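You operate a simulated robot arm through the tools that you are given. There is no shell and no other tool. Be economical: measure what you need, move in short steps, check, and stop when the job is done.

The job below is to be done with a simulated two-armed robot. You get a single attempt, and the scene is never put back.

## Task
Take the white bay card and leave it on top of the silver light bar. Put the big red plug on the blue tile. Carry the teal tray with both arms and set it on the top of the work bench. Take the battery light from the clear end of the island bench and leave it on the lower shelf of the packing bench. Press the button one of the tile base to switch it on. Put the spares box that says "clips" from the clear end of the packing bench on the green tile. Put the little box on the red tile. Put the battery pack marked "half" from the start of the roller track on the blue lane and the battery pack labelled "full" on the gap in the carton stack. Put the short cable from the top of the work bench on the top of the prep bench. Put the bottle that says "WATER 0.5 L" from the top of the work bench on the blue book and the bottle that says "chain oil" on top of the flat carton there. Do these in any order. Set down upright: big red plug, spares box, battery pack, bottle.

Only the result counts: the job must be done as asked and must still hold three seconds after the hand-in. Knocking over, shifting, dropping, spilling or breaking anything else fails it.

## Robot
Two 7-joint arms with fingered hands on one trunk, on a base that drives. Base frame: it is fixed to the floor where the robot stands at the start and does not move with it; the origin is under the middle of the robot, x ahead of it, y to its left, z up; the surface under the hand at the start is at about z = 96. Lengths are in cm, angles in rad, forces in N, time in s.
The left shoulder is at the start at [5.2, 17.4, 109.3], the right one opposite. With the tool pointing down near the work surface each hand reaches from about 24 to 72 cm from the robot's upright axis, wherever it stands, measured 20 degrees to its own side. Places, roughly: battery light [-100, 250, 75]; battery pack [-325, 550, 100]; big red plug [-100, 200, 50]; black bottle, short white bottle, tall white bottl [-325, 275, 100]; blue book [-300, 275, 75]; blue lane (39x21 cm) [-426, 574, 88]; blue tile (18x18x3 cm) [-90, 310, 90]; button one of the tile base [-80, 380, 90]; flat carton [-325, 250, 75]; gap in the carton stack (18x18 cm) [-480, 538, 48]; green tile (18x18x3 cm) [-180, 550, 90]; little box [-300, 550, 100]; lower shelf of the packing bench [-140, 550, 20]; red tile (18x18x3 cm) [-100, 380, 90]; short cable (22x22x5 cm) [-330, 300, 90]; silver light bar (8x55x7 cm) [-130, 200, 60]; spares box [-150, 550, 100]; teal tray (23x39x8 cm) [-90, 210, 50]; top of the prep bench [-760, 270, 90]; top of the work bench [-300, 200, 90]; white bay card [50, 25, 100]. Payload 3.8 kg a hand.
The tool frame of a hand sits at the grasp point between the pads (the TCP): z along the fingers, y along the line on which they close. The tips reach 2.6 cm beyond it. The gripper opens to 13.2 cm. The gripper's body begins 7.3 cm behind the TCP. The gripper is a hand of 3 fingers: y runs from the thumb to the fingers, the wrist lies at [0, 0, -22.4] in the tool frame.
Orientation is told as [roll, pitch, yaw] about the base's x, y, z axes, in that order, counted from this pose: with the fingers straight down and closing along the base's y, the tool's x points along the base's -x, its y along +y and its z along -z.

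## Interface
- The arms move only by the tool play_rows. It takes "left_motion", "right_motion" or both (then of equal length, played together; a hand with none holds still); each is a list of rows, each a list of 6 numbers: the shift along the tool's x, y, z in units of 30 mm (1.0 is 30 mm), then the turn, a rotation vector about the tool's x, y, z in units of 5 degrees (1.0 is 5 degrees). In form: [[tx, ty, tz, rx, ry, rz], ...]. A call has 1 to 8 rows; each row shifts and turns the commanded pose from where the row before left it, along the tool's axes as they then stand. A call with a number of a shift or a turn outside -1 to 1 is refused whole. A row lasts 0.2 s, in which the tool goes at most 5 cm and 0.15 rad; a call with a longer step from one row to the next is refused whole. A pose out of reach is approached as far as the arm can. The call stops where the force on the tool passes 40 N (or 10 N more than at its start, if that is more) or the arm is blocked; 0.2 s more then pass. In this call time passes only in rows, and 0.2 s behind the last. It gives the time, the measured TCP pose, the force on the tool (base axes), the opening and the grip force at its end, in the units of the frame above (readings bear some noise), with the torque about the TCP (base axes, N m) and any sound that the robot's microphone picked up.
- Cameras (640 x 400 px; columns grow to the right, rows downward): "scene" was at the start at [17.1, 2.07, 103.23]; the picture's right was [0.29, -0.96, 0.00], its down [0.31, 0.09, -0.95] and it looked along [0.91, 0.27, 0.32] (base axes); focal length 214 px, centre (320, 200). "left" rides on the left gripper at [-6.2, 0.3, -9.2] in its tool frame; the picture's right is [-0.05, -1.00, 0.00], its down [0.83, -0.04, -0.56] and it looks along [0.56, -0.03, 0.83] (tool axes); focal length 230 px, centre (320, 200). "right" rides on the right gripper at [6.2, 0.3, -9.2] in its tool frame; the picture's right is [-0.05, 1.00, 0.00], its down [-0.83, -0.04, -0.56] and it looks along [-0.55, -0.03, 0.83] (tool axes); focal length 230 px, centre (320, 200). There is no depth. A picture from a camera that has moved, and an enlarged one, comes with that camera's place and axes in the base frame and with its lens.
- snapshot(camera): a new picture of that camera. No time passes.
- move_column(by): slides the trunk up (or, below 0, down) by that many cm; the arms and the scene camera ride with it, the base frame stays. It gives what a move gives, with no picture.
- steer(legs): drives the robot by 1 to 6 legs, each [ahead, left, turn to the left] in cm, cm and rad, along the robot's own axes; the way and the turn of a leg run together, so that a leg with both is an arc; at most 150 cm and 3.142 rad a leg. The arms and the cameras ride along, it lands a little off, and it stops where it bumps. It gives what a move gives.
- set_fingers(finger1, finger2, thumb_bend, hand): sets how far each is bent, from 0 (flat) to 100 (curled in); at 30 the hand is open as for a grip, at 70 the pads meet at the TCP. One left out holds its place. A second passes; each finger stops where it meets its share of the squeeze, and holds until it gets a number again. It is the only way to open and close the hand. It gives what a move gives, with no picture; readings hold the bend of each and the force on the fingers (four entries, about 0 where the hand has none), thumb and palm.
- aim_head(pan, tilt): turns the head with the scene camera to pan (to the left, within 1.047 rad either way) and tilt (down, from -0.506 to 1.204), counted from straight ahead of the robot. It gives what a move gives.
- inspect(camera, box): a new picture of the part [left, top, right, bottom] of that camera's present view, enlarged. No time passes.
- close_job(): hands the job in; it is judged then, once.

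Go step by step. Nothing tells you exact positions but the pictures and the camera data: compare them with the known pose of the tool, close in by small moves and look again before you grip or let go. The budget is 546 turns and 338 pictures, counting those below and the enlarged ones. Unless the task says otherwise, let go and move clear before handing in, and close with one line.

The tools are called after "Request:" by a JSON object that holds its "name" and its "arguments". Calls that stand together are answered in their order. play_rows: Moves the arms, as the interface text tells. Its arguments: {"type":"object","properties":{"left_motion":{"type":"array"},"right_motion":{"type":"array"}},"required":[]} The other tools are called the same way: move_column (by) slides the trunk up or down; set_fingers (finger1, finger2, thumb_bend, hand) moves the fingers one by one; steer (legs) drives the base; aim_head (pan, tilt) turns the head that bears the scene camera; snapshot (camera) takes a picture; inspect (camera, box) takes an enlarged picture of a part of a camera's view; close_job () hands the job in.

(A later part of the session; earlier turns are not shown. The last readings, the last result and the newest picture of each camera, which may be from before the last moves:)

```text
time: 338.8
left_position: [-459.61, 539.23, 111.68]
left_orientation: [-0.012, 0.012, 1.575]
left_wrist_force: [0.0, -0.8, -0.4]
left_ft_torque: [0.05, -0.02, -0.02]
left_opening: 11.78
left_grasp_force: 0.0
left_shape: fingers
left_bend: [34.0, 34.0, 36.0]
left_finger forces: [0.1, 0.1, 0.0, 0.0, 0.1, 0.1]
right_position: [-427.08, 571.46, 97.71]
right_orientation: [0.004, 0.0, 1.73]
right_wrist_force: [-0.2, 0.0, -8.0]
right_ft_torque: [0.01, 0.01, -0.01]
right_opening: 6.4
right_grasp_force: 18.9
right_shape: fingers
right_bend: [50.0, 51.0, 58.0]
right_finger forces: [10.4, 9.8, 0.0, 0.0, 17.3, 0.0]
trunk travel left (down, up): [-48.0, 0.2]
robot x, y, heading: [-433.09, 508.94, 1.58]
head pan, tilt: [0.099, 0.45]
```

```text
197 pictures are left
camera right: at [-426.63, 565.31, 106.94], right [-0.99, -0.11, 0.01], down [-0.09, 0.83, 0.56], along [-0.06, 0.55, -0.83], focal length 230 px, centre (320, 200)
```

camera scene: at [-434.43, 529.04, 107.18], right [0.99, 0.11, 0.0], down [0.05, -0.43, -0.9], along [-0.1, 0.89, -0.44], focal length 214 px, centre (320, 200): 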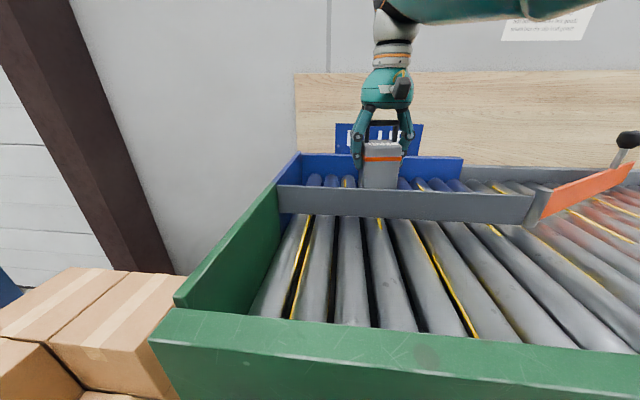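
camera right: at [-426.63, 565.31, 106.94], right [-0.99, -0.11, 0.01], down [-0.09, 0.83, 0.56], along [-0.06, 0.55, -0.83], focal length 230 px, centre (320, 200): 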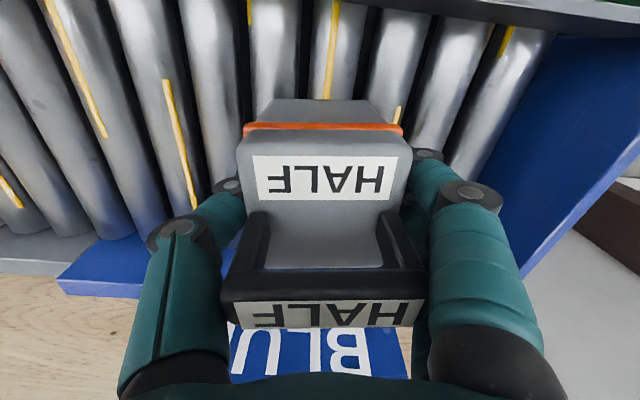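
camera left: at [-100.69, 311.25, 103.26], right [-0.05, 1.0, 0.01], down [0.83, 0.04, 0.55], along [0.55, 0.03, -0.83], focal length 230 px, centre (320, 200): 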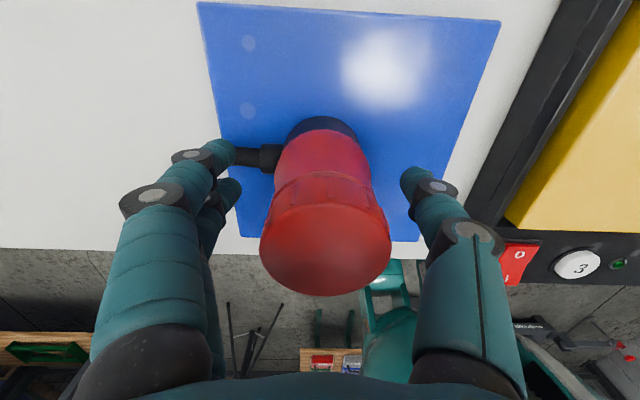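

Request:
{"name": "play_rows", "arguments": {"right_motion": [[0, 0, 0.6, 0, 0, 0], [0, 0, 0.25, 0, 0, 0], [0, 0, 0.15, 0, 0, 0]]}}

```text
time: 339.6
left_position: [-459.54, 538.99, 111.67]
left_orientation: [-0.009, 0.01, 1.576]
left_wrist_force: [0.0, -0.5, -0.4]
left_ft_torque: [0.02, 0.02, -0.02]
left_opening: 11.76
left_grasp_force: 0.0
left_shape: fingers
left_bend: [34.0, 34.0, 36.0]
left_finger forces: [0.0, 0.1, 0.0, 0.0, 0.0, 0.0]
right_position: [-427.25, 571.43, 94.67]
right_orientation: [0.006, -0.002, 1.731]
right_wrist_force: [1.3, -0.2, -8.2]
right_ft_torque: [0.04, -0.04, 0.01]
right_opening: 6.44
right_grasp_force: 18.5
right_shape: fingers
right_bend: [50.0, 51.0, 58.0]
right_finger forces: [10.3, 9.7, 0.0, 0.1, 17.4, 0.0]
trunk travel left (down, up): [-48.0, 0.2]
robot x, y, heading: [-433.07, 509.22, 1.577]
head pan, tilt: [0.099, 0.45]
```

Request:
{"name": "play_rows", "arguments": {"right_motion": [[0, 0, 0.12, 0, 0, 0], [0, 0, 0.12, 0, 0, 0], [0, 0, 0.12, 0, 0, 0]]}}

Request:
{"name": "inspect", "arguments": {"camera": "scene", "box": [300, 110, 460, 235]}}

```text
time: 340.4
left_position: [-459.47, 538.86, 112.15]
left_orientation: [-0.007, 0.006, 1.575]
left_wrist_force: [-0.4, -0.4, -0.3]
left_ft_torque: [-0.02, -0.01, 0.02]
left_opening: 11.79
left_grasp_force: 0.0
left_shape: fingers
left_bend: [34.0, 34.0, 36.0]
left_finger forces: [0.1, 0.0, 0.0, 0.0, 0.1, 0.0]
right_position: [-427.21, 571.31, 94.46]
right_orientation: [0.004, -0.014, 1.73]
right_wrist_force: [6.4, -0.1, 22.8]
right_ft_torque: [-0.1, 0.61, 0.0]
right_opening: 6.41
right_grasp_force: 23.8
right_shape: fingers
right_bend: [51.0, 52.0, 58.0]
right_finger forces: [10.8, 10.1, 0.0, 0.1, 26.3, 0.0]
trunk travel left (down, up): [-48.0, 0.2]
robot x, y, heading: [-433.26, 508.97, 1.58]
head pan, tilt: [0.099, 0.45]
```

```text
3.20 times, centred on (380, 172) of scene
camera zoom: at [-434.39, 528.78, 107.34], right [0.99, 0.11, 0.0], down [0.05, -0.43, -0.9], along [-0.1, 0.9, -0.43], focal length 686 px, centre (128, 288)
```

zoom: 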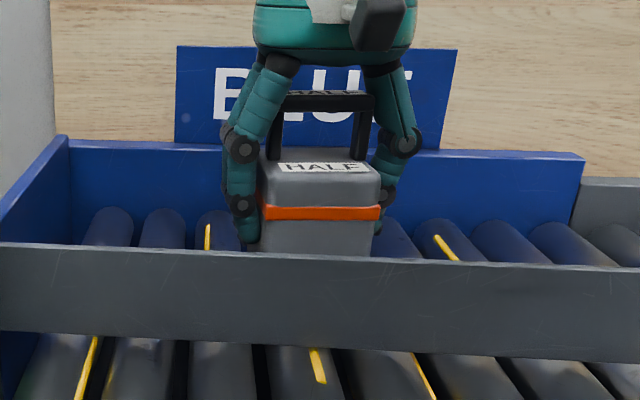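

Contact with the rollers. I ease and release.

Request:
{"name": "play_rows", "arguments": {"right_motion": [[0, 0, -0.08, 0, 0, 0]]}}

Request:
{"name": "set_fingers", "arguments": {"hand": "right", "finger1": 42, "finger2": 42, "thumb_bend": 45}}

Request:
{"name": "snapshot", "arguments": {"camera": "right"}}

```text
time: 340.8
left_position: [-459.65, 538.89, 111.9]
left_orientation: [-0.009, 0.006, 1.577]
left_wrist_force: [-0.7, 0.8, 0.2]
left_ft_torque: [-0.02, 0.0, 0.0]
left_opening: 11.78
left_grasp_force: 0.1
left_shape: fingers
left_bend: [34.0, 34.0, 36.0]
left_finger forces: [0.0, 0.0, 0.0, 0.1, 0.1, 0.0]
right_position: [-427.15, 571.28, 94.37]
right_orientation: [0.005, -0.008, 1.73]
right_wrist_force: [7.0, 4.4, 24.8]
right_ft_torque: [0.07, 0.64, -0.04]
right_opening: 6.43
right_grasp_force: 23.9
right_shape: fingers
right_bend: [51.0, 52.0, 58.0]
right_finger forces: [10.8, 10.1, 0.1, 0.1, 27.1, 0.0]
trunk travel left (down, up): [-48.0, 0.2]
robot x, y, heading: [-432.87, 509.12, 1.578]
head pan, tilt: [0.099, 0.45]
```

```text
time: 341.8
left_position: [-459.35, 539.02, 111.78]
left_orientation: [-0.008, 0.008, 1.575]
left_wrist_force: [0.1, 0.3, 0.0]
left_ft_torque: [0.02, 0.0, -0.03]
left_opening: 11.78
left_grasp_force: 0.1
left_shape: fingers
left_bend: [34.0, 34.0, 36.0]
left_finger forces: [0.0, 0.0, 0.1, 0.0, 0.0, 0.1]
right_position: [-427.14, 571.29, 94.05]
right_orientation: [0.005, -0.004, 1.728]
right_wrist_force: [8.9, -0.2, 13.8]
right_ft_torque: [0.07, 0.17, 0.04]
right_opening: 9.0
right_grasp_force: 8.6
right_shape: fingers
right_bend: [42.0, 42.0, 45.0]
right_finger forces: [1.5, 1.8, 0.2, 0.0, 13.7, 0.0]
trunk travel left (down, up): [-48.0, 0.2]
robot x, y, heading: [-433.16, 508.96, 1.583]
head pan, tilt: [0.099, 0.45]
```

```text
195 pictures are left
camera right: at [-426.48, 565.14, 103.24], right [-0.99, -0.11, 0.01], down [-0.09, 0.83, 0.56], along [-0.06, 0.55, -0.83], focal length 230 px, centre (320, 200)
```

right: 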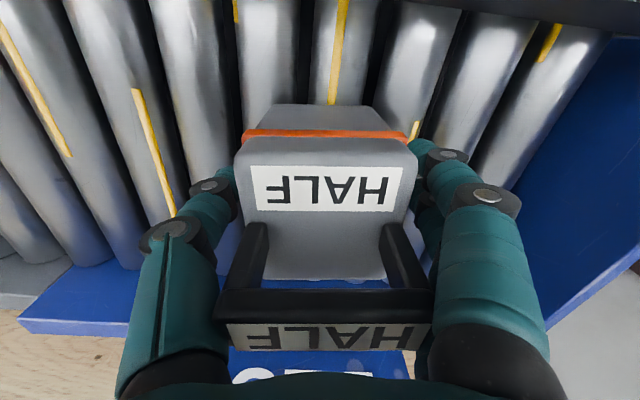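

Request:
{"name": "play_rows", "arguments": {"right_motion": [[0, 0, -0.3, 0, 0, 0], [0, 0, -0.7, 0, 0, 0], [0, 0, -1, 0, 0, 0], [0, 0, -1, 0, 0, 0], [0, 0, -1, 0, 0, 0], [0, 0, -1, 0, 0, 0]]}}

Request:
{"name": "snapshot", "arguments": {"camera": "scene"}}

```text
time: 343.2
left_position: [-459.53, 539.12, 111.78]
left_orientation: [-0.011, 0.01, 1.575]
left_wrist_force: [-0.9, 0.3, -0.7]
left_ft_torque: [0.01, -0.03, -0.04]
left_opening: 11.79
left_grasp_force: 0.2
left_shape: fingers
left_bend: [34.0, 34.0, 36.0]
left_finger forces: [0.1, 0.1, 0.0, 0.1, 0.0, 0.0]
right_position: [-426.68, 570.82, 108.78]
right_orientation: [0.005, -0.003, 1.73]
right_wrist_force: [0.8, 0.6, -0.1]
right_ft_torque: [0.04, 0.0, -0.01]
right_opening: 8.95
right_grasp_force: 0.1
right_shape: fingers
right_bend: [42.0, 42.0, 45.0]
right_finger forces: [0.1, 0.0, 0.1, 0.1, 0.0, 0.1]
right hand out of reach, approached as far as the arm can: row 6
trunk travel left (down, up): [-48.0, 0.2]
robot x, y, heading: [-433.12, 509.4, 1.577]
head pan, tilt: [0.099, 0.45]
```

```text
194 pictures are left
camera scene: at [-434.43, 528.93, 107.21], right [0.99, 0.11, 0.0], down [0.05, -0.43, -0.9], along [-0.1, 0.9, -0.44], focal length 214 px, centre (320, 200)
```

scene: 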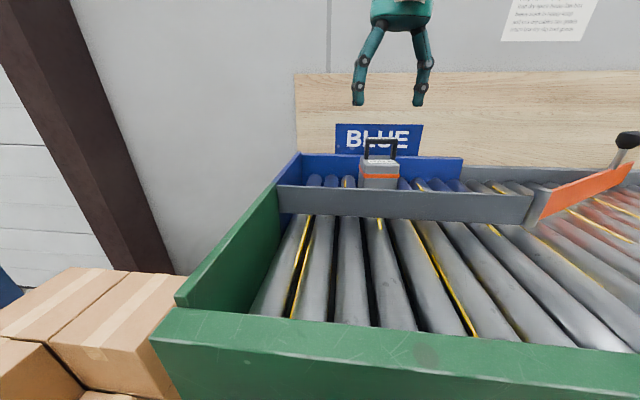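

HALF pack stands in the blue lane. I back off and look at the carton stack to locate the gap before fetching FULL.

Request:
{"name": "play_rows", "arguments": {"right_motion": [[1, 0, -0.3, 0, 0, 0], [1, 0, 0, 0, 0, 0], [1, 0, 0, 0, 0, 0]]}}

Request:
{"name": "steer", "arguments": {"legs": [[-25, 0, 0]]}}

Request:
{"name": "aim_head", "arguments": {"pan": 0.7, "tilt": 0.6}}

Request:
{"name": "snapshot", "arguments": {"camera": "scene"}}

```text
time: 344.0
left_position: [-459.47, 539.14, 111.85]
left_orientation: [-0.009, 0.01, 1.576]
left_wrist_force: [0.5, 0.1, 0.5]
left_ft_torque: [0.02, 0.01, -0.03]
left_opening: 11.78
left_grasp_force: 0.1
left_shape: fingers
left_bend: [34.0, 34.0, 36.0]
left_finger forces: [0.0, 0.0, 0.0, 0.0, 0.0, 0.0]
right_position: [-425.25, 561.89, 109.49]
right_orientation: [0.005, 0.0, 1.728]
right_wrist_force: [0.9, 0.0, -0.4]
right_ft_torque: [0.01, 0.03, -0.01]
right_opening: 8.95
right_grasp_force: 0.0
right_shape: fingers
right_bend: [42.0, 42.0, 45.0]
right_finger forces: [0.0, 0.1, 0.0, 0.0, 0.1, 0.0]
trunk travel left (down, up): [-48.0, 0.2]
robot x, y, heading: [-432.99, 508.95, 1.577]
head pan, tilt: [0.099, 0.45]
```

```text
time: 345.8
left_position: [-459.31, 513.92, 111.77]
left_orientation: [-0.011, 0.01, 1.577]
left_wrist_force: [0.4, 0.5, 0.0]
left_ft_torque: [-0.01, -0.03, 0.0]
left_opening: 11.77
left_grasp_force: 0.1
left_shape: fingers
left_bend: [34.0, 34.0, 36.0]
left_finger forces: [0.1, 0.0, 0.0, 0.0, 0.0, 0.0]
right_position: [-425.18, 536.83, 109.51]
right_orientation: [0.006, -0.002, 1.731]
right_wrist_force: [-0.8, 0.4, 0.4]
right_ft_torque: [-0.03, -0.01, 0.0]
right_opening: 8.98
right_grasp_force: 0.0
right_shape: fingers
right_bend: [42.0, 42.0, 45.0]
right_finger forces: [0.0, 0.0, 0.0, 0.0, 0.1, 0.0]
trunk travel left (down, up): [-48.0, 0.2]
robot x, y, heading: [-433.06, 483.84, 1.576]
head pan, tilt: [0.099, 0.45]
```

```text
time: 346.8
left_position: [-459.42, 513.78, 111.79]
left_orientation: [-0.01, 0.01, 1.578]
left_wrist_force: [0.1, 0.0, -0.4]
left_ft_torque: [0.0, 0.01, -0.01]
left_opening: 11.76
left_grasp_force: 0.0
left_shape: fingers
left_bend: [34.0, 34.0, 36.0]
left_finger forces: [0.0, 0.1, 0.0, 0.1, 0.0, 0.1]
right_position: [-425.23, 536.91, 109.58]
right_orientation: [0.005, -0.003, 1.732]
right_wrist_force: [-0.2, 0.2, -0.3]
right_ft_torque: [0.01, 0.01, -0.02]
right_opening: 8.97
right_grasp_force: 0.0
right_shape: fingers
right_bend: [42.0, 42.0, 45.0]
right_finger forces: [0.1, 0.0, 0.0, 0.0, 0.0, 0.0]
trunk travel left (down, up): [-48.0, 0.2]
robot x, y, heading: [-432.97, 484.27, 1.581]
head pan, tilt: [0.7, 0.6]
```

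```text
193 pictures are left
camera scene: at [-439.03, 501.39, 105.85], right [0.76, 0.65, 0.0], down [0.37, -0.43, -0.83], along [-0.54, 0.63, -0.56], focal length 214 px, centre (320, 200)
```

scene: 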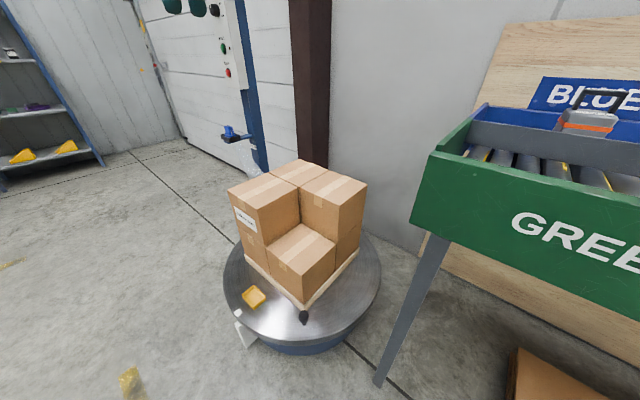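

The gap is the front notch at ≈(-479, 538), top of the lower carton z≈48. Now I fetch FULL at ≈(-331, 570): I drive back along the track, standing left of it so the right arm has its best reach.

Request:
{"name": "steer", "arguments": {"legs": [[0, -81, 0], [19, 0, 0]]}}

Request:
{"name": "aim_head", "arguments": {"pan": -0.2, "tilt": 0.45}}

Request:
{"name": "snapshot", "arguments": {"camera": "scene"}}

Request:
{"name": "snapshot", "arguments": {"camera": "right"}}

```text
time: 355.4
left_position: [-379.11, 533.88, 111.93]
left_orientation: [-0.009, 0.009, 1.585]
left_wrist_force: [-0.1, 0.0, -1.2]
left_ft_torque: [-0.01, 0.0, 0.0]
left_opening: 11.8
left_grasp_force: 0.0
left_shape: fingers
left_bend: [34.0, 34.0, 36.0]
left_finger forces: [0.0, 0.0, 0.0, 0.0, 0.0, 0.0]
right_position: [-345.18, 557.03, 109.61]
right_orientation: [0.006, -0.005, 1.737]
right_wrist_force: [0.5, 0.6, 0.2]
right_ft_torque: [-0.03, -0.01, -0.03]
right_opening: 8.96
right_grasp_force: 0.0
right_shape: fingers
right_bend: [42.0, 42.0, 45.0]
right_finger forces: [0.0, 0.0, 0.0, 0.1, 0.1, 0.0]
trunk travel left (down, up): [-48.0, 0.2]
robot x, y, heading: [-353.09, 504.0, 1.585]
head pan, tilt: [0.7, 0.6]
```

```text
time: 356.6
left_position: [-379.15, 533.77, 111.82]
left_orientation: [-0.01, 0.01, 1.583]
left_wrist_force: [0.7, 0.7, 0.3]
left_ft_torque: [-0.02, -0.03, 0.0]
left_opening: 11.78
left_grasp_force: 0.0
left_shape: fingers
left_bend: [34.0, 34.0, 36.0]
left_finger forces: [0.0, 0.0, 0.0, 0.0, 0.0, 0.1]
right_position: [-345.25, 556.91, 109.57]
right_orientation: [0.005, 0.0, 1.738]
right_wrist_force: [0.1, 0.1, 1.6]
right_ft_torque: [0.02, -0.04, -0.01]
right_opening: 8.97
right_grasp_force: 0.1
right_shape: fingers
right_bend: [42.0, 42.0, 45.0]
right_finger forces: [0.0, 0.1, 0.0, 0.0, 0.0, 0.0]
trunk travel left (down, up): [-48.0, 0.2]
robot x, y, heading: [-352.86, 504.02, 1.589]
head pan, tilt: [-0.201, 0.45]
```

```text
192 pictures are left
camera scene: at [-351.32, 523.8, 107.21], right [0.98, -0.18, 0.0], down [-0.08, -0.43, -0.9], along [0.17, 0.88, -0.44], focal length 214 px, centre (320, 200)
```

scene: 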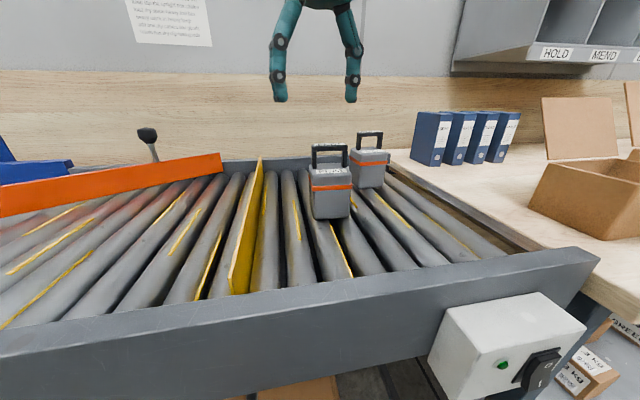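

```text
191 pictures are left
camera right: at [-344.49, 550.88, 118.85], right [-0.99, -0.11, 0.01], down [-0.09, 0.83, 0.56], along [-0.07, 0.55, -0.83], focal length 230 px, centre (320, 200)
```

right: 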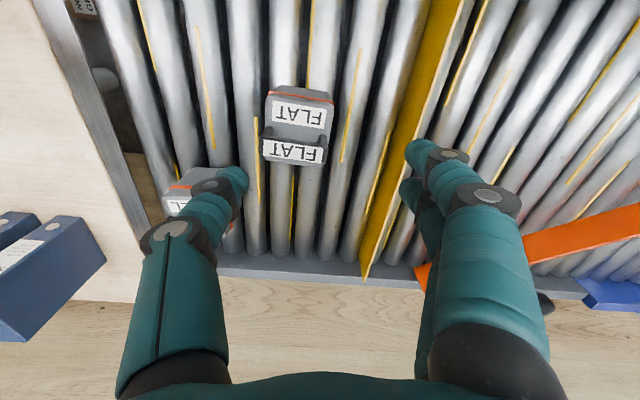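

Request:
{"name": "play_rows", "arguments": {"right_motion": [[0, -0.85, 0, 0, 0, 0.2], [0, -0.9, 0, 0, 0, 0.2], [-0.5, -0.9, 0, 0, 0, 0.2], [-0.8, -0.9, 0, 0, 0, 0.2], [-0.9, -0.9, 0, 0, 0, 0.2], [-0.9, -0.5, 0, 0, 0, 0]]}}

Request:
{"name": "snapshot", "arguments": {"camera": "right"}}

```text
time: 358.1
left_position: [-379.41, 533.81, 111.77]
left_orientation: [-0.013, 0.009, 1.583]
left_wrist_force: [-0.1, 0.3, 0.9]
left_ft_torque: [0.0, -0.01, 0.0]
left_opening: 11.77
left_grasp_force: 0.1
left_shape: fingers
left_bend: [34.0, 34.0, 36.0]
left_finger forces: [0.0, 0.0, 0.1, 0.1, 0.0, 0.0]
right_position: [-331.7, 568.11, 109.76]
right_orientation: [0.001, -0.005, 1.651]
right_wrist_force: [-0.3, -0.3, -0.6]
right_ft_torque: [0.0, 0.0, -0.04]
right_opening: 8.98
right_grasp_force: 0.1
right_shape: fingers
right_bend: [42.0, 42.0, 45.0]
right_finger forces: [0.0, 0.1, 0.0, 0.1, 0.1, 0.1]
trunk travel left (down, up): [-48.0, 0.2]
robot x, y, heading: [-352.61, 504.24, 1.585]
head pan, tilt: [-0.201, 0.45]
```

```text
190 pictures are left
camera right: at [-331.6, 561.94, 118.98], right [-1.0, -0.03, 0.0], down [-0.02, 0.83, 0.56], along [-0.02, 0.56, -0.83], focal length 230 px, centre (320, 200)
```

right: 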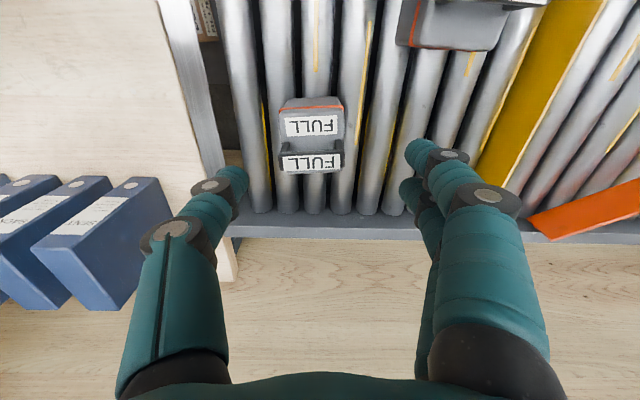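

Request:
{"name": "play_rows", "arguments": {"right_motion": [[-0.62, -0.2, 0.5, 0, 0, -0.9], [0, 0, 1, 0, 0, 0], [0, 0, 1, 0, 0, 0]]}}

Request:
{"name": "snapshot", "arguments": {"camera": "right"}}

```text
time: 358.9
left_position: [-379.21, 533.86, 111.63]
left_orientation: [-0.01, 0.012, 1.583]
left_wrist_force: [-0.2, 0.7, -0.2]
left_ft_torque: [0.0, -0.02, 0.02]
left_opening: 11.79
left_grasp_force: 0.1
left_shape: fingers
left_bend: [34.0, 34.0, 36.0]
left_finger forces: [0.0, 0.0, 0.0, 0.0, 0.0, 0.0]
right_position: [-330.6, 569.08, 101.87]
right_orientation: [0.004, 0.003, 1.728]
right_wrist_force: [0.4, -0.3, 0.5]
right_ft_torque: [-0.05, 0.03, -0.02]
right_opening: 8.98
right_grasp_force: 0.0
right_shape: fingers
right_bend: [42.0, 42.0, 45.0]
right_finger forces: [0.0, 0.0, 0.0, 0.0, 0.1, 0.0]
right hand out of reach, approached as far as the arm can: row 1, 3
trunk travel left (down, up): [-48.0, 0.2]
robot x, y, heading: [-352.81, 503.57, 1.584]
head pan, tilt: [-0.201, 0.45]
```

```text
189 pictures are left
camera right: at [-329.97, 562.98, 111.11], right [-0.99, -0.11, 0.01], down [-0.09, 0.83, 0.55], along [-0.06, 0.55, -0.83], focal length 230 px, centre (320, 200)
```

right: 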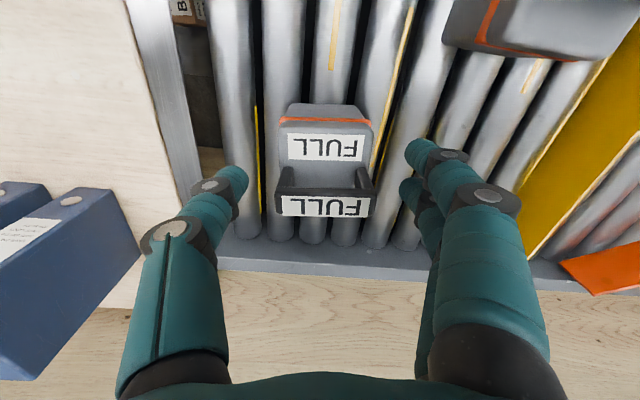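

Request:
{"name": "play_rows", "arguments": {"right_motion": [[0, 0.07, 0.6, 0, 0, 0], [-0.2, 0, 0.7, 0, 0, 0], [-0.2, 0, 0.6, 0, 0, 0], [0, 0, 0.35, 0, 0, 0]]}}

Request:
{"name": "snapshot", "arguments": {"camera": "right"}}

Request:
{"name": "snapshot", "arguments": {"camera": "scene"}}

```text
time: 359.9
left_position: [-379.17, 533.91, 111.73]
left_orientation: [-0.01, 0.011, 1.583]
left_wrist_force: [-0.8, 0.0, -0.5]
left_ft_torque: [-0.05, 0.01, 0.0]
left_opening: 11.81
left_grasp_force: 0.0
left_shape: fingers
left_bend: [34.0, 34.0, 36.0]
left_finger forces: [0.0, 0.1, 0.0, 0.1, 0.0, 0.0]
right_position: [-330.8, 569.32, 95.09]
right_orientation: [0.006, -0.003, 1.73]
right_wrist_force: [0.4, -0.3, 0.1]
right_ft_torque: [-0.05, 0.0, -0.03]
right_opening: 8.99
right_grasp_force: 0.0
right_shape: fingers
right_bend: [42.0, 42.0, 45.0]
right_finger forces: [0.1, 0.1, 0.0, 0.0, 0.1, 0.0]
right hand out of reach, approached as far as the arm can: row 3
trunk travel left (down, up): [-48.0, 0.2]
robot x, y, heading: [-352.73, 504.12, 1.589]
head pan, tilt: [-0.201, 0.45]
```

```text
188 pictures are left
camera right: at [-330.07, 563.18, 104.38], right [-0.99, -0.11, 0.01], down [-0.08, 0.83, 0.56], along [-0.06, 0.55, -0.83], focal length 230 px, centre (320, 200)
```

right: 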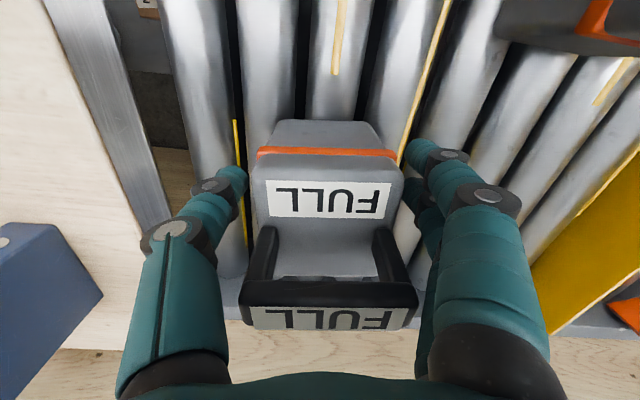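

```text
187 pictures are left
camera scene: at [-351.28, 523.82, 107.2], right [0.98, -0.18, 0.0], down [-0.08, -0.43, -0.9], along [0.17, 0.88, -0.44], focal length 214 px, centre (320, 200)
```

scene: 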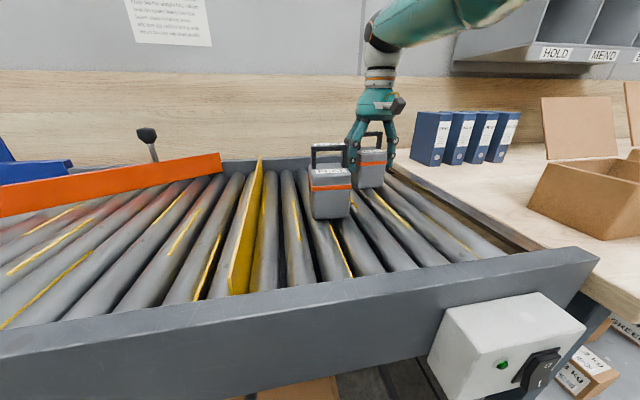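

Slightly off-centre in depth (~1 cm) but fine. I close and lift.

Request:
{"name": "set_fingers", "arguments": {"hand": "right", "finger1": 65, "finger2": 65, "thumb_bend": 65}}

Request:
{"name": "play_rows", "arguments": {"right_motion": [[0, 0, -0.3, 0, 0, 0], [0, 0, -0.7, 0, 0, 0], [0.3, 0, -0.8, 0, 0, 0]]}}

Request:
{"name": "snapshot", "arguments": {"camera": "right"}}

Request:
{"name": "snapshot", "arguments": {"camera": "scene"}}

```text
time: 360.9
left_position: [-379.24, 533.87, 111.79]
left_orientation: [-0.012, 0.01, 1.584]
left_wrist_force: [-0.2, 0.1, -0.6]
left_ft_torque: [0.01, 0.02, -0.01]
left_opening: 11.8
left_grasp_force: 0.0
left_shape: fingers
left_bend: [34.0, 34.0, 36.0]
left_finger forces: [0.1, 0.0, 0.1, 0.0, 0.0, 0.0]
right_position: [-330.77, 569.21, 95.07]
right_orientation: [0.005, -0.003, 1.727]
right_wrist_force: [-2.4, 0.6, 0.0]
right_ft_torque: [-0.03, 0.02, 0.0]
right_opening: 6.46
right_grasp_force: 16.7
right_shape: fingers
right_bend: [49.0, 51.0, 57.0]
right_finger forces: [8.3, 9.1, 0.0, 0.1, 16.0, 0.1]
trunk travel left (down, up): [-48.0, 0.2]
robot x, y, heading: [-352.45, 503.71, 1.583]
head pan, tilt: [-0.201, 0.45]
```

```text
time: 361.6
left_position: [-379.12, 533.86, 111.75]
left_orientation: [-0.01, 0.011, 1.583]
left_wrist_force: [0.0, -0.4, 0.0]
left_ft_torque: [-0.03, 0.0, 0.0]
left_opening: 11.78
left_grasp_force: 0.1
left_shape: fingers
left_bend: [34.0, 34.0, 36.0]
left_finger forces: [0.0, 0.0, 0.0, 0.1, 0.0, 0.0]
right_position: [-330.64, 569.04, 100.6]
right_orientation: [0.004, -0.002, 1.729]
right_wrist_force: [0.0, 0.0, -8.0]
right_ft_torque: [-0.12, 0.02, 0.01]
right_opening: 6.47
right_grasp_force: 15.7
right_shape: fingers
right_bend: [50.0, 51.0, 57.0]
right_finger forces: [7.8, 8.1, 0.0, 0.0, 15.8, 0.0]
right hand out of reach, approached as far as the arm can: row 3
trunk travel left (down, up): [-48.0, 0.2]
robot x, y, heading: [-352.73, 504.07, 1.585]
head pan, tilt: [-0.201, 0.45]
```

```text
186 pictures are left
camera right: at [-329.99, 563.03, 109.89], right [-0.99, -0.1, 0.01], down [-0.08, 0.83, 0.55], along [-0.06, 0.55, -0.83], focal length 230 px, centre (320, 200)
```

right: 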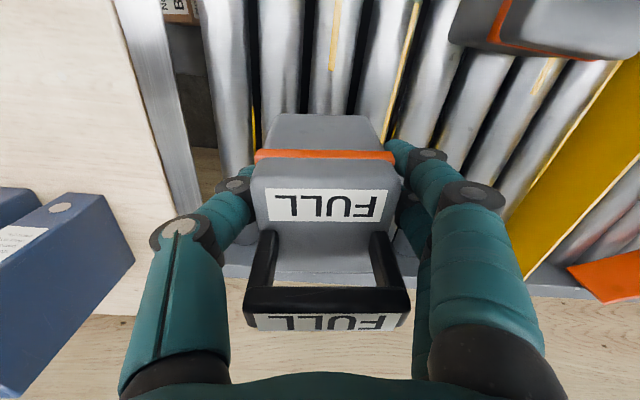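

```text
185 pictures are left
camera scene: at [-351.31, 523.82, 107.21], right [0.98, -0.18, 0.0], down [-0.08, -0.43, -0.9], along [0.17, 0.88, -0.44], focal length 214 px, centre (320, 200)
```

scene: 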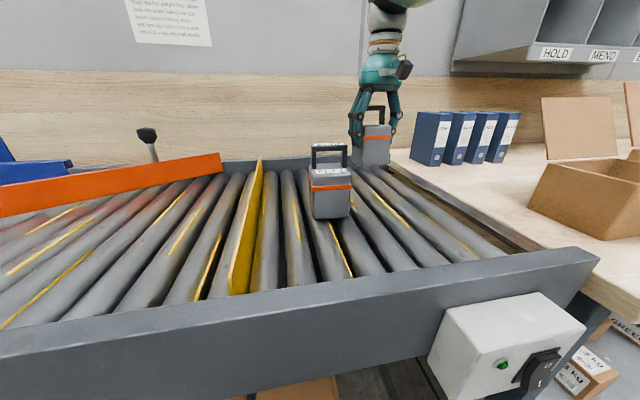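

The FULL pack is held. I draw it back and up, clear of FLAT, then drive to the carton stack.

Request:
{"name": "play_rows", "arguments": {"right_motion": [[0.5, 0, -0.8, 0, 0, 0], [0.7, 0, -0.8, 0, 0, 0], [0.8, 0, -0.8, 0, 0, 0], [1, 0, -0.6, 0, 0, 0], [1, 0, -0.5, 0, 0, 0], [1, 0, 0, 0, 0, 0], [1, 0, 0, 0, 0, 0], [1, 0, 0, 0, 0, 0]]}}

Request:
{"name": "steer", "arguments": {"legs": [[-36, 0, 0], [0, 120, 0]]}}

Request:
{"name": "aim_head", "arguments": {"pan": 0.3, "tilt": 0.6}}

Request:
{"name": "snapshot", "arguments": {"camera": "scene"}}

```text
time: 363.4
left_position: [-379.25, 533.97, 111.89]
left_orientation: [-0.011, 0.01, 1.583]
left_wrist_force: [-0.1, -0.5, 0.3]
left_ft_torque: [0.01, -0.03, 0.03]
left_opening: 11.78
left_grasp_force: 0.0
left_shape: fingers
left_bend: [34.0, 34.0, 36.0]
left_finger forces: [0.0, 0.0, 0.0, 0.0, 0.0, 0.1]
right_position: [-327.07, 566.74, 114.82]
right_orientation: [0.005, 0.0, 1.726]
right_wrist_force: [-0.2, -0.3, -8.5]
right_ft_torque: [-0.07, 0.0, 0.01]
right_opening: 6.45
right_grasp_force: 16.3
right_shape: fingers
right_bend: [50.0, 51.0, 57.0]
right_finger forces: [7.8, 8.1, 0.1, 0.0, 15.8, 0.0]
right hand out of reach, approached as far as the arm can: row 1, 2, 3, 4, 5, 6, 7, 8
trunk travel left (down, up): [-48.0, 0.2]
robot x, y, heading: [-352.88, 504.2, 1.585]
head pan, tilt: [-0.201, 0.45]
```

```text
time: 376.1
left_position: [-497.8, 496.91, 111.86]
left_orientation: [-0.01, 0.011, 1.581]
left_wrist_force: [0.1, -0.3, -0.5]
left_ft_torque: [0.0, -0.02, 0.0]
left_opening: 11.78
left_grasp_force: 0.1
left_shape: fingers
left_bend: [34.0, 34.0, 36.0]
left_finger forces: [0.1, 0.1, 0.1, 0.0, 0.1, 0.0]
right_position: [-445.81, 529.78, 114.85]
right_orientation: [0.005, -0.002, 1.727]
right_wrist_force: [-0.3, -0.4, -8.8]
right_ft_torque: [-0.09, -0.02, 0.01]
right_opening: 6.46
right_grasp_force: 15.7
right_shape: fingers
right_bend: [50.0, 51.0, 57.0]
right_finger forces: [7.8, 8.0, 0.0, 0.0, 15.8, 0.0]
trunk travel left (down, up): [-48.0, 0.2]
robot x, y, heading: [-471.37, 466.96, 1.586]
head pan, tilt: [-0.201, 0.45]
```

```text
time: 377.0
left_position: [-497.88, 496.86, 111.75]
left_orientation: [-0.01, 0.011, 1.581]
left_wrist_force: [-1.2, -0.5, 0.6]
left_ft_torque: [0.03, 0.01, 0.03]
left_opening: 11.79
left_grasp_force: 0.0
left_shape: fingers
left_bend: [34.0, 34.0, 36.0]
left_finger forces: [0.1, 0.0, 0.1, 0.0, 0.1, 0.0]
right_position: [-445.71, 529.64, 114.85]
right_orientation: [0.006, 0.0, 1.727]
right_wrist_force: [0.8, 0.7, -7.5]
right_ft_torque: [-0.09, -0.01, 0.02]
right_opening: 6.45
right_grasp_force: 16.0
right_shape: fingers
right_bend: [50.0, 51.0, 57.0]
right_finger forces: [7.8, 8.0, 0.1, 0.1, 15.8, 0.0]
trunk travel left (down, up): [-48.0, 0.2]
robot x, y, heading: [-471.49, 466.96, 1.58]
head pan, tilt: [0.3, 0.6]
```

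```text
184 pictures are left
camera scene: at [-474.46, 486.15, 105.84], right [0.95, 0.31, 0.0], down [0.17, -0.54, -0.82], along [-0.25, 0.78, -0.57], focal length 214 px, centre (320, 200)
```

scene: 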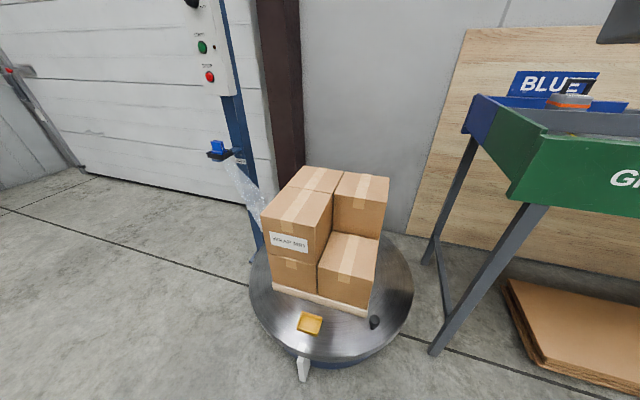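

Gap confirmed at ≈(-480, 536), floor z≈48. I bring the right arm to a mid reach, raise the left arm out of the way, then drive up and lower the trunk.

Request:
{"name": "play_rows", "arguments": {"left_motion": [[0, 0, -0.7, 0, 0, 0], [0, 0, -0.7, 0, 0, 0], [0, 0, -0.7, 0, 0, 0], [0, 0, -0.7, 0, 0, 0], [0, 0, -0.7, 0, 0, 0], [0, 0, -0.7, 0, 0, 0], [0, 0, 0, 0, 0, 0], [0, 0, 0, 0, 0, 0]], "right_motion": [[0.4, 0.8, 0, 0, 0, 0], [0.4, 0.8, 0, 0, 0, 0], [0.4, 0.8, 0, 0, 0, 0], [0.4, 0.8, 0, 0, 0, 0], [0.4, 0.8, 0, 0, 0, 0], [0.4, 0.8, 0, 0, 0, 0], [0.4, 0.8, 0, 0, 0, 0], [0.4, 0.8, 0, 0, 0, 0]]}}

Request:
{"name": "steer", "arguments": {"legs": [[0, 17, 0], [16, 0, 0]]}}

Request:
{"name": "snapshot", "arguments": {"camera": "right"}}

Request:
{"name": "snapshot", "arguments": {"camera": "scene"}}

```text
time: 378.8
left_position: [-498.12, 497.11, 124.38]
left_orientation: [-0.01, 0.01, 1.581]
left_wrist_force: [-0.6, 0.0, 1.1]
left_ft_torque: [0.01, -0.02, 0.0]
left_opening: 11.77
left_grasp_force: 0.0
left_shape: fingers
left_bend: [34.0, 34.0, 36.0]
left_finger forces: [0.0, 0.0, 0.0, 0.1, 0.0, 0.0]
right_position: [-464.75, 526.34, 117.76]
right_orientation: [0.004, 0.003, 1.725]
right_wrist_force: [1.1, -0.6, -8.2]
right_ft_torque: [-0.11, -0.06, 0.01]
right_opening: 6.45
right_grasp_force: 16.5
right_shape: fingers
right_bend: [50.0, 51.0, 57.0]
right_finger forces: [7.9, 7.9, 0.0, 0.0, 15.7, 0.0]
right hand out of reach, approached as far as the arm can: row 1, 2, 3, 4, 5, 6, 7, 8
trunk travel left (down, up): [-48.0, 0.2]
robot x, y, heading: [-471.63, 467.31, 1.585]
head pan, tilt: [0.3, 0.6]
```

```text
time: 381.9
left_position: [-515.6, 512.4, 124.61]
left_orientation: [-0.011, 0.008, 1.584]
left_wrist_force: [-0.5, 0.3, 0.5]
left_ft_torque: [-0.02, -0.05, 0.03]
left_opening: 11.76
left_grasp_force: 0.1
left_shape: fingers
left_bend: [34.0, 34.0, 36.0]
left_finger forces: [0.1, 0.1, 0.0, 0.0, 0.0, 0.0]
right_position: [-482.13, 541.96, 118.11]
right_orientation: [0.005, -0.001, 1.731]
right_wrist_force: [-1.2, 0.3, -7.5]
right_ft_torque: [-0.1, 0.0, -0.03]
right_opening: 6.43
right_grasp_force: 15.9
right_shape: fingers
right_bend: [50.0, 51.0, 57.0]
right_finger forces: [8.0, 7.9, 0.0, 0.0, 15.6, 0.0]
trunk travel left (down, up): [-48.0, 0.2]
robot x, y, heading: [-488.87, 482.32, 1.581]
head pan, tilt: [0.3, 0.6]
```

```text
183 pictures are left
camera right: at [-481.52, 535.88, 127.22], right [-0.99, -0.11, 0.01], down [-0.09, 0.83, 0.56], along [-0.06, 0.55, -0.83], focal length 230 px, centre (320, 200)
```

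right: 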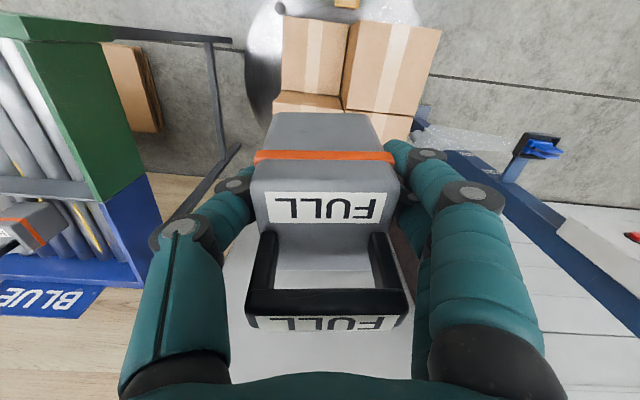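

```text
182 pictures are left
camera scene: at [-491.92, 501.65, 105.88], right [0.95, 0.31, 0.0], down [0.18, -0.54, -0.83], along [-0.26, 0.78, -0.56], focal length 214 px, centre (320, 200)
```

scene: 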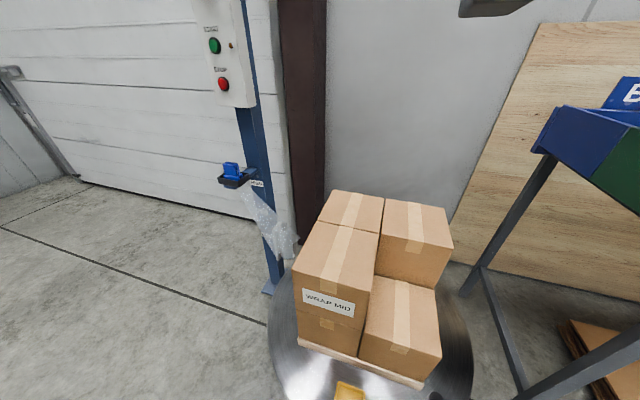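

Request:
{"name": "play_rows", "arguments": {"right_motion": [[0.5, -0.3, 0.7, 0, 0, 0], [0.7, -0.3, 0.8, 0, 0, 0], [0.6, -0.2, 0.8, 0, 0, 0]]}}

Request:
{"name": "move_column", "arguments": {"by": -30}}

Request:
{"name": "snapshot", "arguments": {"camera": "right"}}

Request:
{"name": "snapshot", "arguments": {"camera": "scene"}}

```text
time: 382.7
left_position: [-515.6, 512.53, 124.33]
left_orientation: [-0.01, 0.01, 1.584]
left_wrist_force: [0.0, -0.2, -0.4]
left_ft_torque: [0.01, -0.04, -0.01]
left_opening: 11.79
left_grasp_force: 0.1
left_shape: fingers
left_bend: [34.0, 34.0, 36.0]
left_finger forces: [0.0, 0.1, 0.0, 0.1, 0.0, 0.1]
right_position: [-480.92, 543.75, 112.83]
right_orientation: [0.005, 0.006, 1.729]
right_wrist_force: [0.1, 0.2, -9.1]
right_ft_torque: [-0.11, 0.01, 0.03]
right_opening: 6.44
right_grasp_force: 15.5
right_shape: fingers
right_bend: [50.0, 51.0, 57.0]
right_finger forces: [7.7, 7.8, 0.0, 0.1, 15.6, 0.1]
right hand out of reach, approached as far as the arm can: row 1, 2, 3
trunk travel left (down, up): [-48.0, 0.2]
robot x, y, heading: [-488.63, 482.6, 1.589]
head pan, tilt: [0.3, 0.6]
```

```text
time: 385.1
left_position: [-515.65, 512.64, 97.74]
left_orientation: [-0.01, 0.015, 1.582]
left_wrist_force: [-0.3, 0.3, 0.1]
left_ft_torque: [-0.01, -0.02, 0.01]
left_opening: 11.77
left_grasp_force: 0.1
left_shape: fingers
left_bend: [34.0, 34.0, 36.0]
left_finger forces: [0.0, 0.0, 0.0, 0.1, 0.0, 0.0]
right_position: [-480.81, 541.92, 57.31]
right_orientation: [0.086, 0.511, 1.752]
right_wrist_force: [1.0, -11.6, 12.1]
right_ft_torque: [2.27, 0.16, -0.08]
right_opening: 6.43
right_grasp_force: 27.6
right_shape: fingers
right_bend: [50.0, 51.0, 57.0]
right_finger forces: [7.9, 7.9, 0.0, 0.0, 15.9, 23.1]
trunk travel left (down, up): [-21.4, 26.8]
robot x, y, heading: [-488.65, 482.57, 1.588]
head pan, tilt: [0.3, 0.6]
stopped: the force on the tool passed its limit at 52 N (the readings are from after the stop); the commanded pose is now the measured one
```

```text
181 pictures are left
camera right: at [-480.28, 541.22, 68.29], right [-0.99, -0.09, 0.05], down [-0.09, 0.99, 0.07], along [-0.05, 0.07, -1.0], focal length 230 px, centre (320, 200)
```

right: 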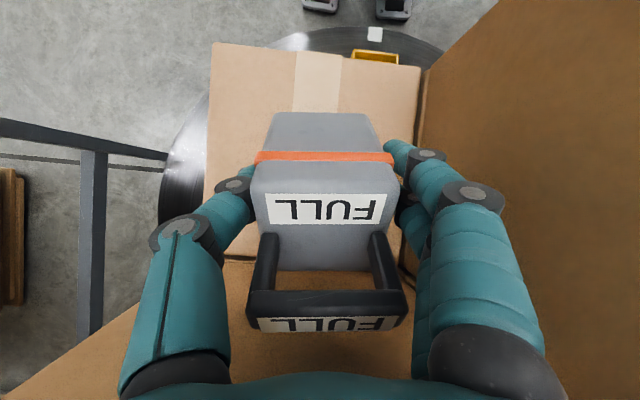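

```text
180 pictures are left
camera scene: at [-491.86, 499.08, 75.99], right [0.95, 0.31, 0.0], down [0.18, -0.54, -0.83], along [-0.26, 0.78, -0.56], focal length 214 px, centre (320, 200)
```

scene: 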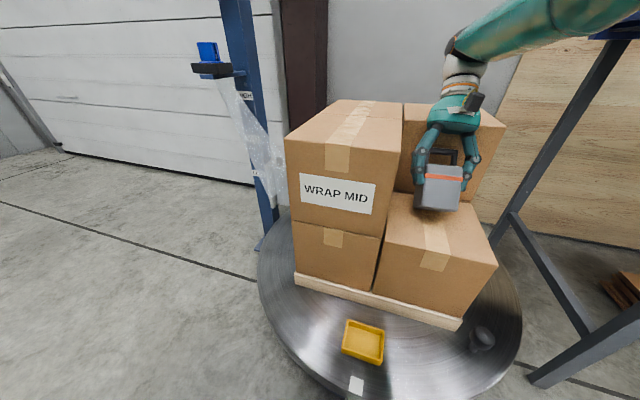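

The arm re-posed itself during the trunk move: the hand is tilted and touching the rear carton. I raise it straight up first, then level it.

Request:
{"name": "play_rows", "arguments": {"right_motion": [[0.49, 0, -0.8, 0, 0, 0], [0.49, 0, -0.87, 0, 0, 0], [0.49, 0, -0.87, 0, 0, 0], [0.49, 0, -0.87, 0, 0, 0], [0.49, 0, -0.87, 0, 0, 0]]}}

Request:
{"name": "snapshot", "arguments": {"camera": "scene"}}

```text
time: 386.3
left_position: [-515.46, 512.7, 97.54]
left_orientation: [-0.011, 0.017, 1.582]
left_wrist_force: [0.0, -0.7, 0.6]
left_ft_torque: [0.0, 0.0, -0.02]
left_opening: 11.78
left_grasp_force: 0.1
left_shape: fingers
left_bend: [34.0, 34.0, 36.0]
left_finger forces: [0.0, 0.1, 0.0, 0.0, 0.0, 0.0]
right_position: [-480.4, 543.86, 67.6]
right_orientation: [0.085, 0.514, 1.753]
right_wrist_force: [0.2, -0.6, -8.3]
right_ft_torque: [0.03, 0.01, 0.0]
right_opening: 6.44
right_grasp_force: 16.0
right_shape: fingers
right_bend: [50.0, 51.0, 57.0]
right_finger forces: [7.9, 7.9, 0.0, 0.1, 16.0, 0.0]
right hand out of reach, approached as far as the arm can: row 1, 2, 3, 4, 5
trunk travel left (down, up): [-21.4, 26.8]
robot x, y, heading: [-488.97, 482.56, 1.583]
head pan, tilt: [0.3, 0.6]
```

```text
179 pictures are left
camera scene: at [-491.86, 499.22, 76.0], right [0.95, 0.31, 0.0], down [0.18, -0.54, -0.82], along [-0.26, 0.78, -0.57], focal length 214 px, centre (320, 200)
```

scene: 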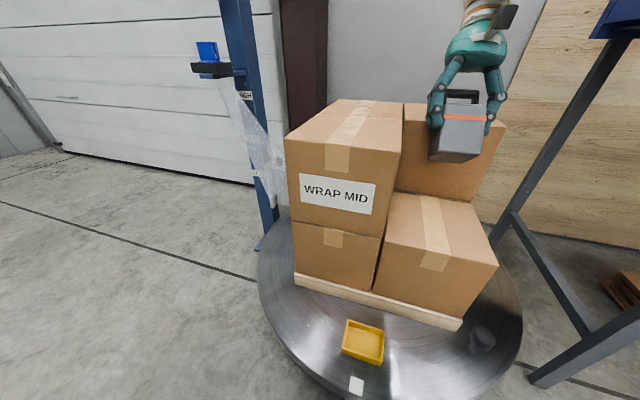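

Request:
{"name": "steer", "arguments": {"legs": [[-12, 0, 0]]}}

Request:
{"name": "play_rows", "arguments": {"right_motion": [[0, 0, 0, 0, -1, 0], [0, 0, 0, 0, -1, 0], [0, 0, 0, 0, -1, 0], [0, 0, 0, 0, -1, 0], [0, 0, 0, 0, -1, 0], [0, 0, 0, 0, -0.9, 0]]}}

Request:
{"name": "snapshot", "arguments": {"camera": "scene"}}

```text
time: 387.6
left_position: [-515.39, 500.62, 97.7]
left_orientation: [-0.009, 0.016, 1.584]
left_wrist_force: [-0.9, -0.1, 0.1]
left_ft_torque: [0.01, 0.0, -0.01]
left_opening: 11.78
left_grasp_force: 0.0
left_shape: fingers
left_bend: [34.0, 34.0, 36.0]
left_finger forces: [0.1, 0.1, 0.1, 0.0, 0.0, 0.0]
right_position: [-480.37, 531.82, 67.43]
right_orientation: [0.086, 0.514, 1.754]
right_wrist_force: [0.6, -0.4, -7.6]
right_ft_torque: [0.08, -0.01, 0.01]
right_opening: 6.43
right_grasp_force: 15.6
right_shape: fingers
right_bend: [50.0, 51.0, 57.0]
right_finger forces: [7.9, 8.0, 0.0, 0.0, 15.9, 0.1]
trunk travel left (down, up): [-21.4, 26.8]
robot x, y, heading: [-488.78, 470.19, 1.587]
head pan, tilt: [0.3, 0.6]
```

```text
time: 388.9
left_position: [-515.38, 500.71, 97.65]
left_orientation: [-0.011, 0.018, 1.585]
left_wrist_force: [0.1, 0.5, 0.2]
left_ft_torque: [0.0, -0.03, -0.01]
left_opening: 11.8
left_grasp_force: 0.0
left_shape: fingers
left_bend: [34.0, 34.0, 36.0]
left_finger forces: [0.0, 0.0, 0.0, 0.0, 0.0, 0.0]
right_position: [-483.07, 542.57, 66.77]
right_orientation: [0.073, 0.003, 1.711]
right_wrist_force: [0.7, 0.3, -7.8]
right_ft_torque: [-0.15, -0.05, 0.03]
right_opening: 6.46
right_grasp_force: 15.9
right_shape: fingers
right_bend: [50.0, 51.0, 57.0]
right_finger forces: [7.8, 7.9, 0.0, 0.0, 16.0, 0.1]
right hand out of reach, approached as far as the arm can: row 1, 2, 3, 4, 5, 6
trunk travel left (down, up): [-21.4, 26.8]
robot x, y, heading: [-488.85, 470.49, 1.592]
head pan, tilt: [0.3, 0.6]
```

```text
178 pictures are left
camera scene: at [-491.69, 487.22, 76.0], right [0.95, 0.31, 0.0], down [0.18, -0.54, -0.82], along [-0.26, 0.78, -0.57], focal length 214 px, centre (320, 200)
```

scene: 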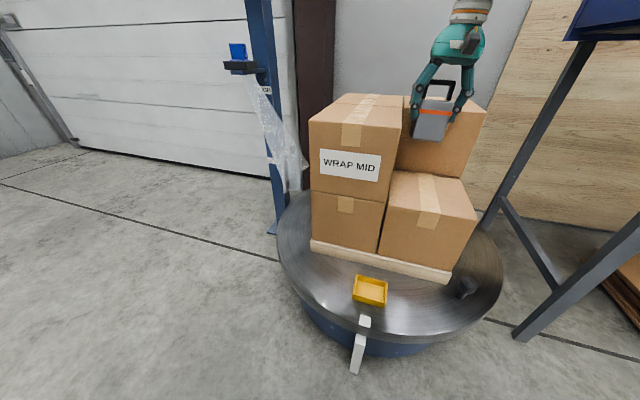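

The arm appears stuck on a joint limit rather than on reach. I try relieving it by turning the wrist and retracting in small steps.

Request:
{"name": "play_rows", "arguments": {"right_motion": [[0, 0, -0.3, 0, 0, 1], [0, 0, -0.3, 0, 0, 1], [0.3, 0, 0, 0, 0, 1], [0.5, 0, 0, 0, 0, 1]]}}

Request:
{"name": "aim_head", "arguments": {"pan": -0.8, "tilt": 0.1}}

Request:
{"name": "snapshot", "arguments": {"camera": "scene"}}

```text
time: 389.9
left_position: [-515.41, 500.65, 97.67]
left_orientation: [-0.01, 0.018, 1.585]
left_wrist_force: [0.4, -0.6, -0.2]
left_ft_torque: [-0.01, -0.02, -0.01]
left_opening: 11.75
left_grasp_force: 0.0
left_shape: fingers
left_bend: [34.0, 34.0, 36.0]
left_finger forces: [0.0, 0.0, 0.1, 0.0, 0.0, 0.0]
right_position: [-483.83, 542.53, 68.57]
right_orientation: [0.069, 0.03, 1.361]
right_wrist_force: [0.8, 0.1, -7.7]
right_ft_torque: [-0.09, 0.0, -0.01]
right_opening: 6.44
right_grasp_force: 15.9
right_shape: fingers
right_bend: [50.0, 51.0, 57.0]
right_finger forces: [7.8, 7.7, 0.1, 0.0, 16.0, 0.1]
right hand out of reach, approached as far as the arm can: row 3, 4
trunk travel left (down, up): [-21.4, 26.8]
robot x, y, heading: [-488.58, 471.16, 1.589]
head pan, tilt: [0.3, 0.6]
```

```text
time: 391.3
left_position: [-515.39, 500.65, 97.76]
left_orientation: [-0.01, 0.018, 1.584]
left_wrist_force: [-0.1, -0.5, -0.1]
left_ft_torque: [0.01, 0.03, 0.05]
left_opening: 11.79
left_grasp_force: 0.2
left_shape: fingers
left_bend: [34.0, 34.0, 36.0]
left_finger forces: [0.1, 0.1, 0.1, 0.0, 0.0, 0.0]
right_position: [-483.85, 542.4, 68.52]
right_orientation: [0.068, 0.029, 1.366]
right_wrist_force: [1.0, 0.3, -7.8]
right_ft_torque: [-0.13, 0.02, -0.01]
right_opening: 6.45
right_grasp_force: 15.5
right_shape: fingers
right_bend: [50.0, 51.0, 57.0]
right_finger forces: [7.8, 7.8, 0.0, 0.0, 16.0, 0.0]
trunk travel left (down, up): [-21.4, 26.8]
robot x, y, heading: [-488.83, 470.72, 1.588]
head pan, tilt: [-0.799, 0.099]
```

```text
177 pictures are left
camera scene: at [-482.44, 485.36, 80.61], right [0.71, -0.7, 0.0], down [-0.07, -0.07, -0.99], along [0.7, 0.71, -0.1], focal length 214 px, centre (320, 200)
```

scene: 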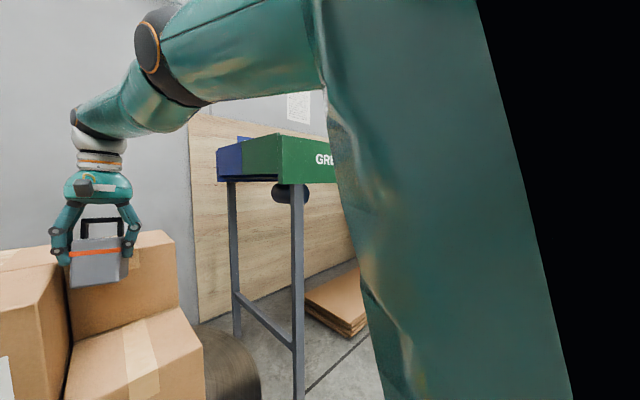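

Request:
{"name": "play_rows", "arguments": {"right_motion": [[0, 0, -1, 0, 0, 0], [0, 0, -1, 0, 0, 0], [0, -1, -0.5, 0, 0, 0], [0, -1, 0, 0, 0, 0], [0, -1, 0, 0, 0, 0]]}}

Request:
{"name": "play_rows", "arguments": {"right_motion": [[1, 0, 0, 0, 0, 0], [1, 0, 0, 0, 0, 0], [1, 0, 0, 0, 0, 0]]}}

```text
time: 392.5
left_position: [-515.42, 500.66, 97.63]
left_orientation: [-0.011, 0.018, 1.586]
left_wrist_force: [0.4, 0.1, -0.1]
left_ft_torque: [-0.01, 0.01, -0.03]
left_opening: 11.75
left_grasp_force: 0.1
left_shape: fingers
left_bend: [34.0, 34.0, 36.0]
left_finger forces: [0.1, 0.0, 0.0, 0.1, 0.0, 0.0]
right_position: [-475.11, 544.02, 75.58]
right_orientation: [0.07, 0.03, 1.363]
right_wrist_force: [-0.3, -1.0, -8.6]
right_ft_torque: [-0.1, -0.02, 0.01]
right_opening: 6.45
right_grasp_force: 15.6
right_shape: fingers
right_bend: [50.0, 51.0, 57.0]
right_finger forces: [7.9, 8.1, 0.0, 0.1, 16.0, 0.1]
right hand out of reach, approached as far as the arm can: row 3, 4, 5
trunk travel left (down, up): [-21.4, 26.8]
robot x, y, heading: [-488.46, 470.47, 1.586]
head pan, tilt: [-0.799, 0.099]
```

```text
time: 393.3
left_position: [-515.42, 500.79, 97.7]
left_orientation: [-0.012, 0.016, 1.584]
left_wrist_force: [0.5, 0.8, 0.7]
left_ft_torque: [-0.01, -0.01, 0.01]
left_opening: 11.78
left_grasp_force: 0.1
left_shape: fingers
left_bend: [34.0, 34.0, 36.0]
left_finger forces: [0.0, 0.0, 0.0, 0.0, 0.0, 0.0]
right_position: [-477.65, 543.6, 76.27]
right_orientation: [0.069, 0.026, 1.365]
right_wrist_force: [-0.3, -0.6, -7.8]
right_ft_torque: [-0.1, -0.02, 0.0]
right_opening: 6.46
right_grasp_force: 15.8
right_shape: fingers
right_bend: [50.0, 51.0, 57.0]
right_finger forces: [7.9, 8.0, 0.0, 0.0, 15.9, 0.1]
right hand out of reach, approached as far as the arm can: row 1, 2, 3
trunk travel left (down, up): [-21.4, 26.8]
robot x, y, heading: [-488.71, 470.71, 1.59]
head pan, tilt: [-0.799, 0.099]
```

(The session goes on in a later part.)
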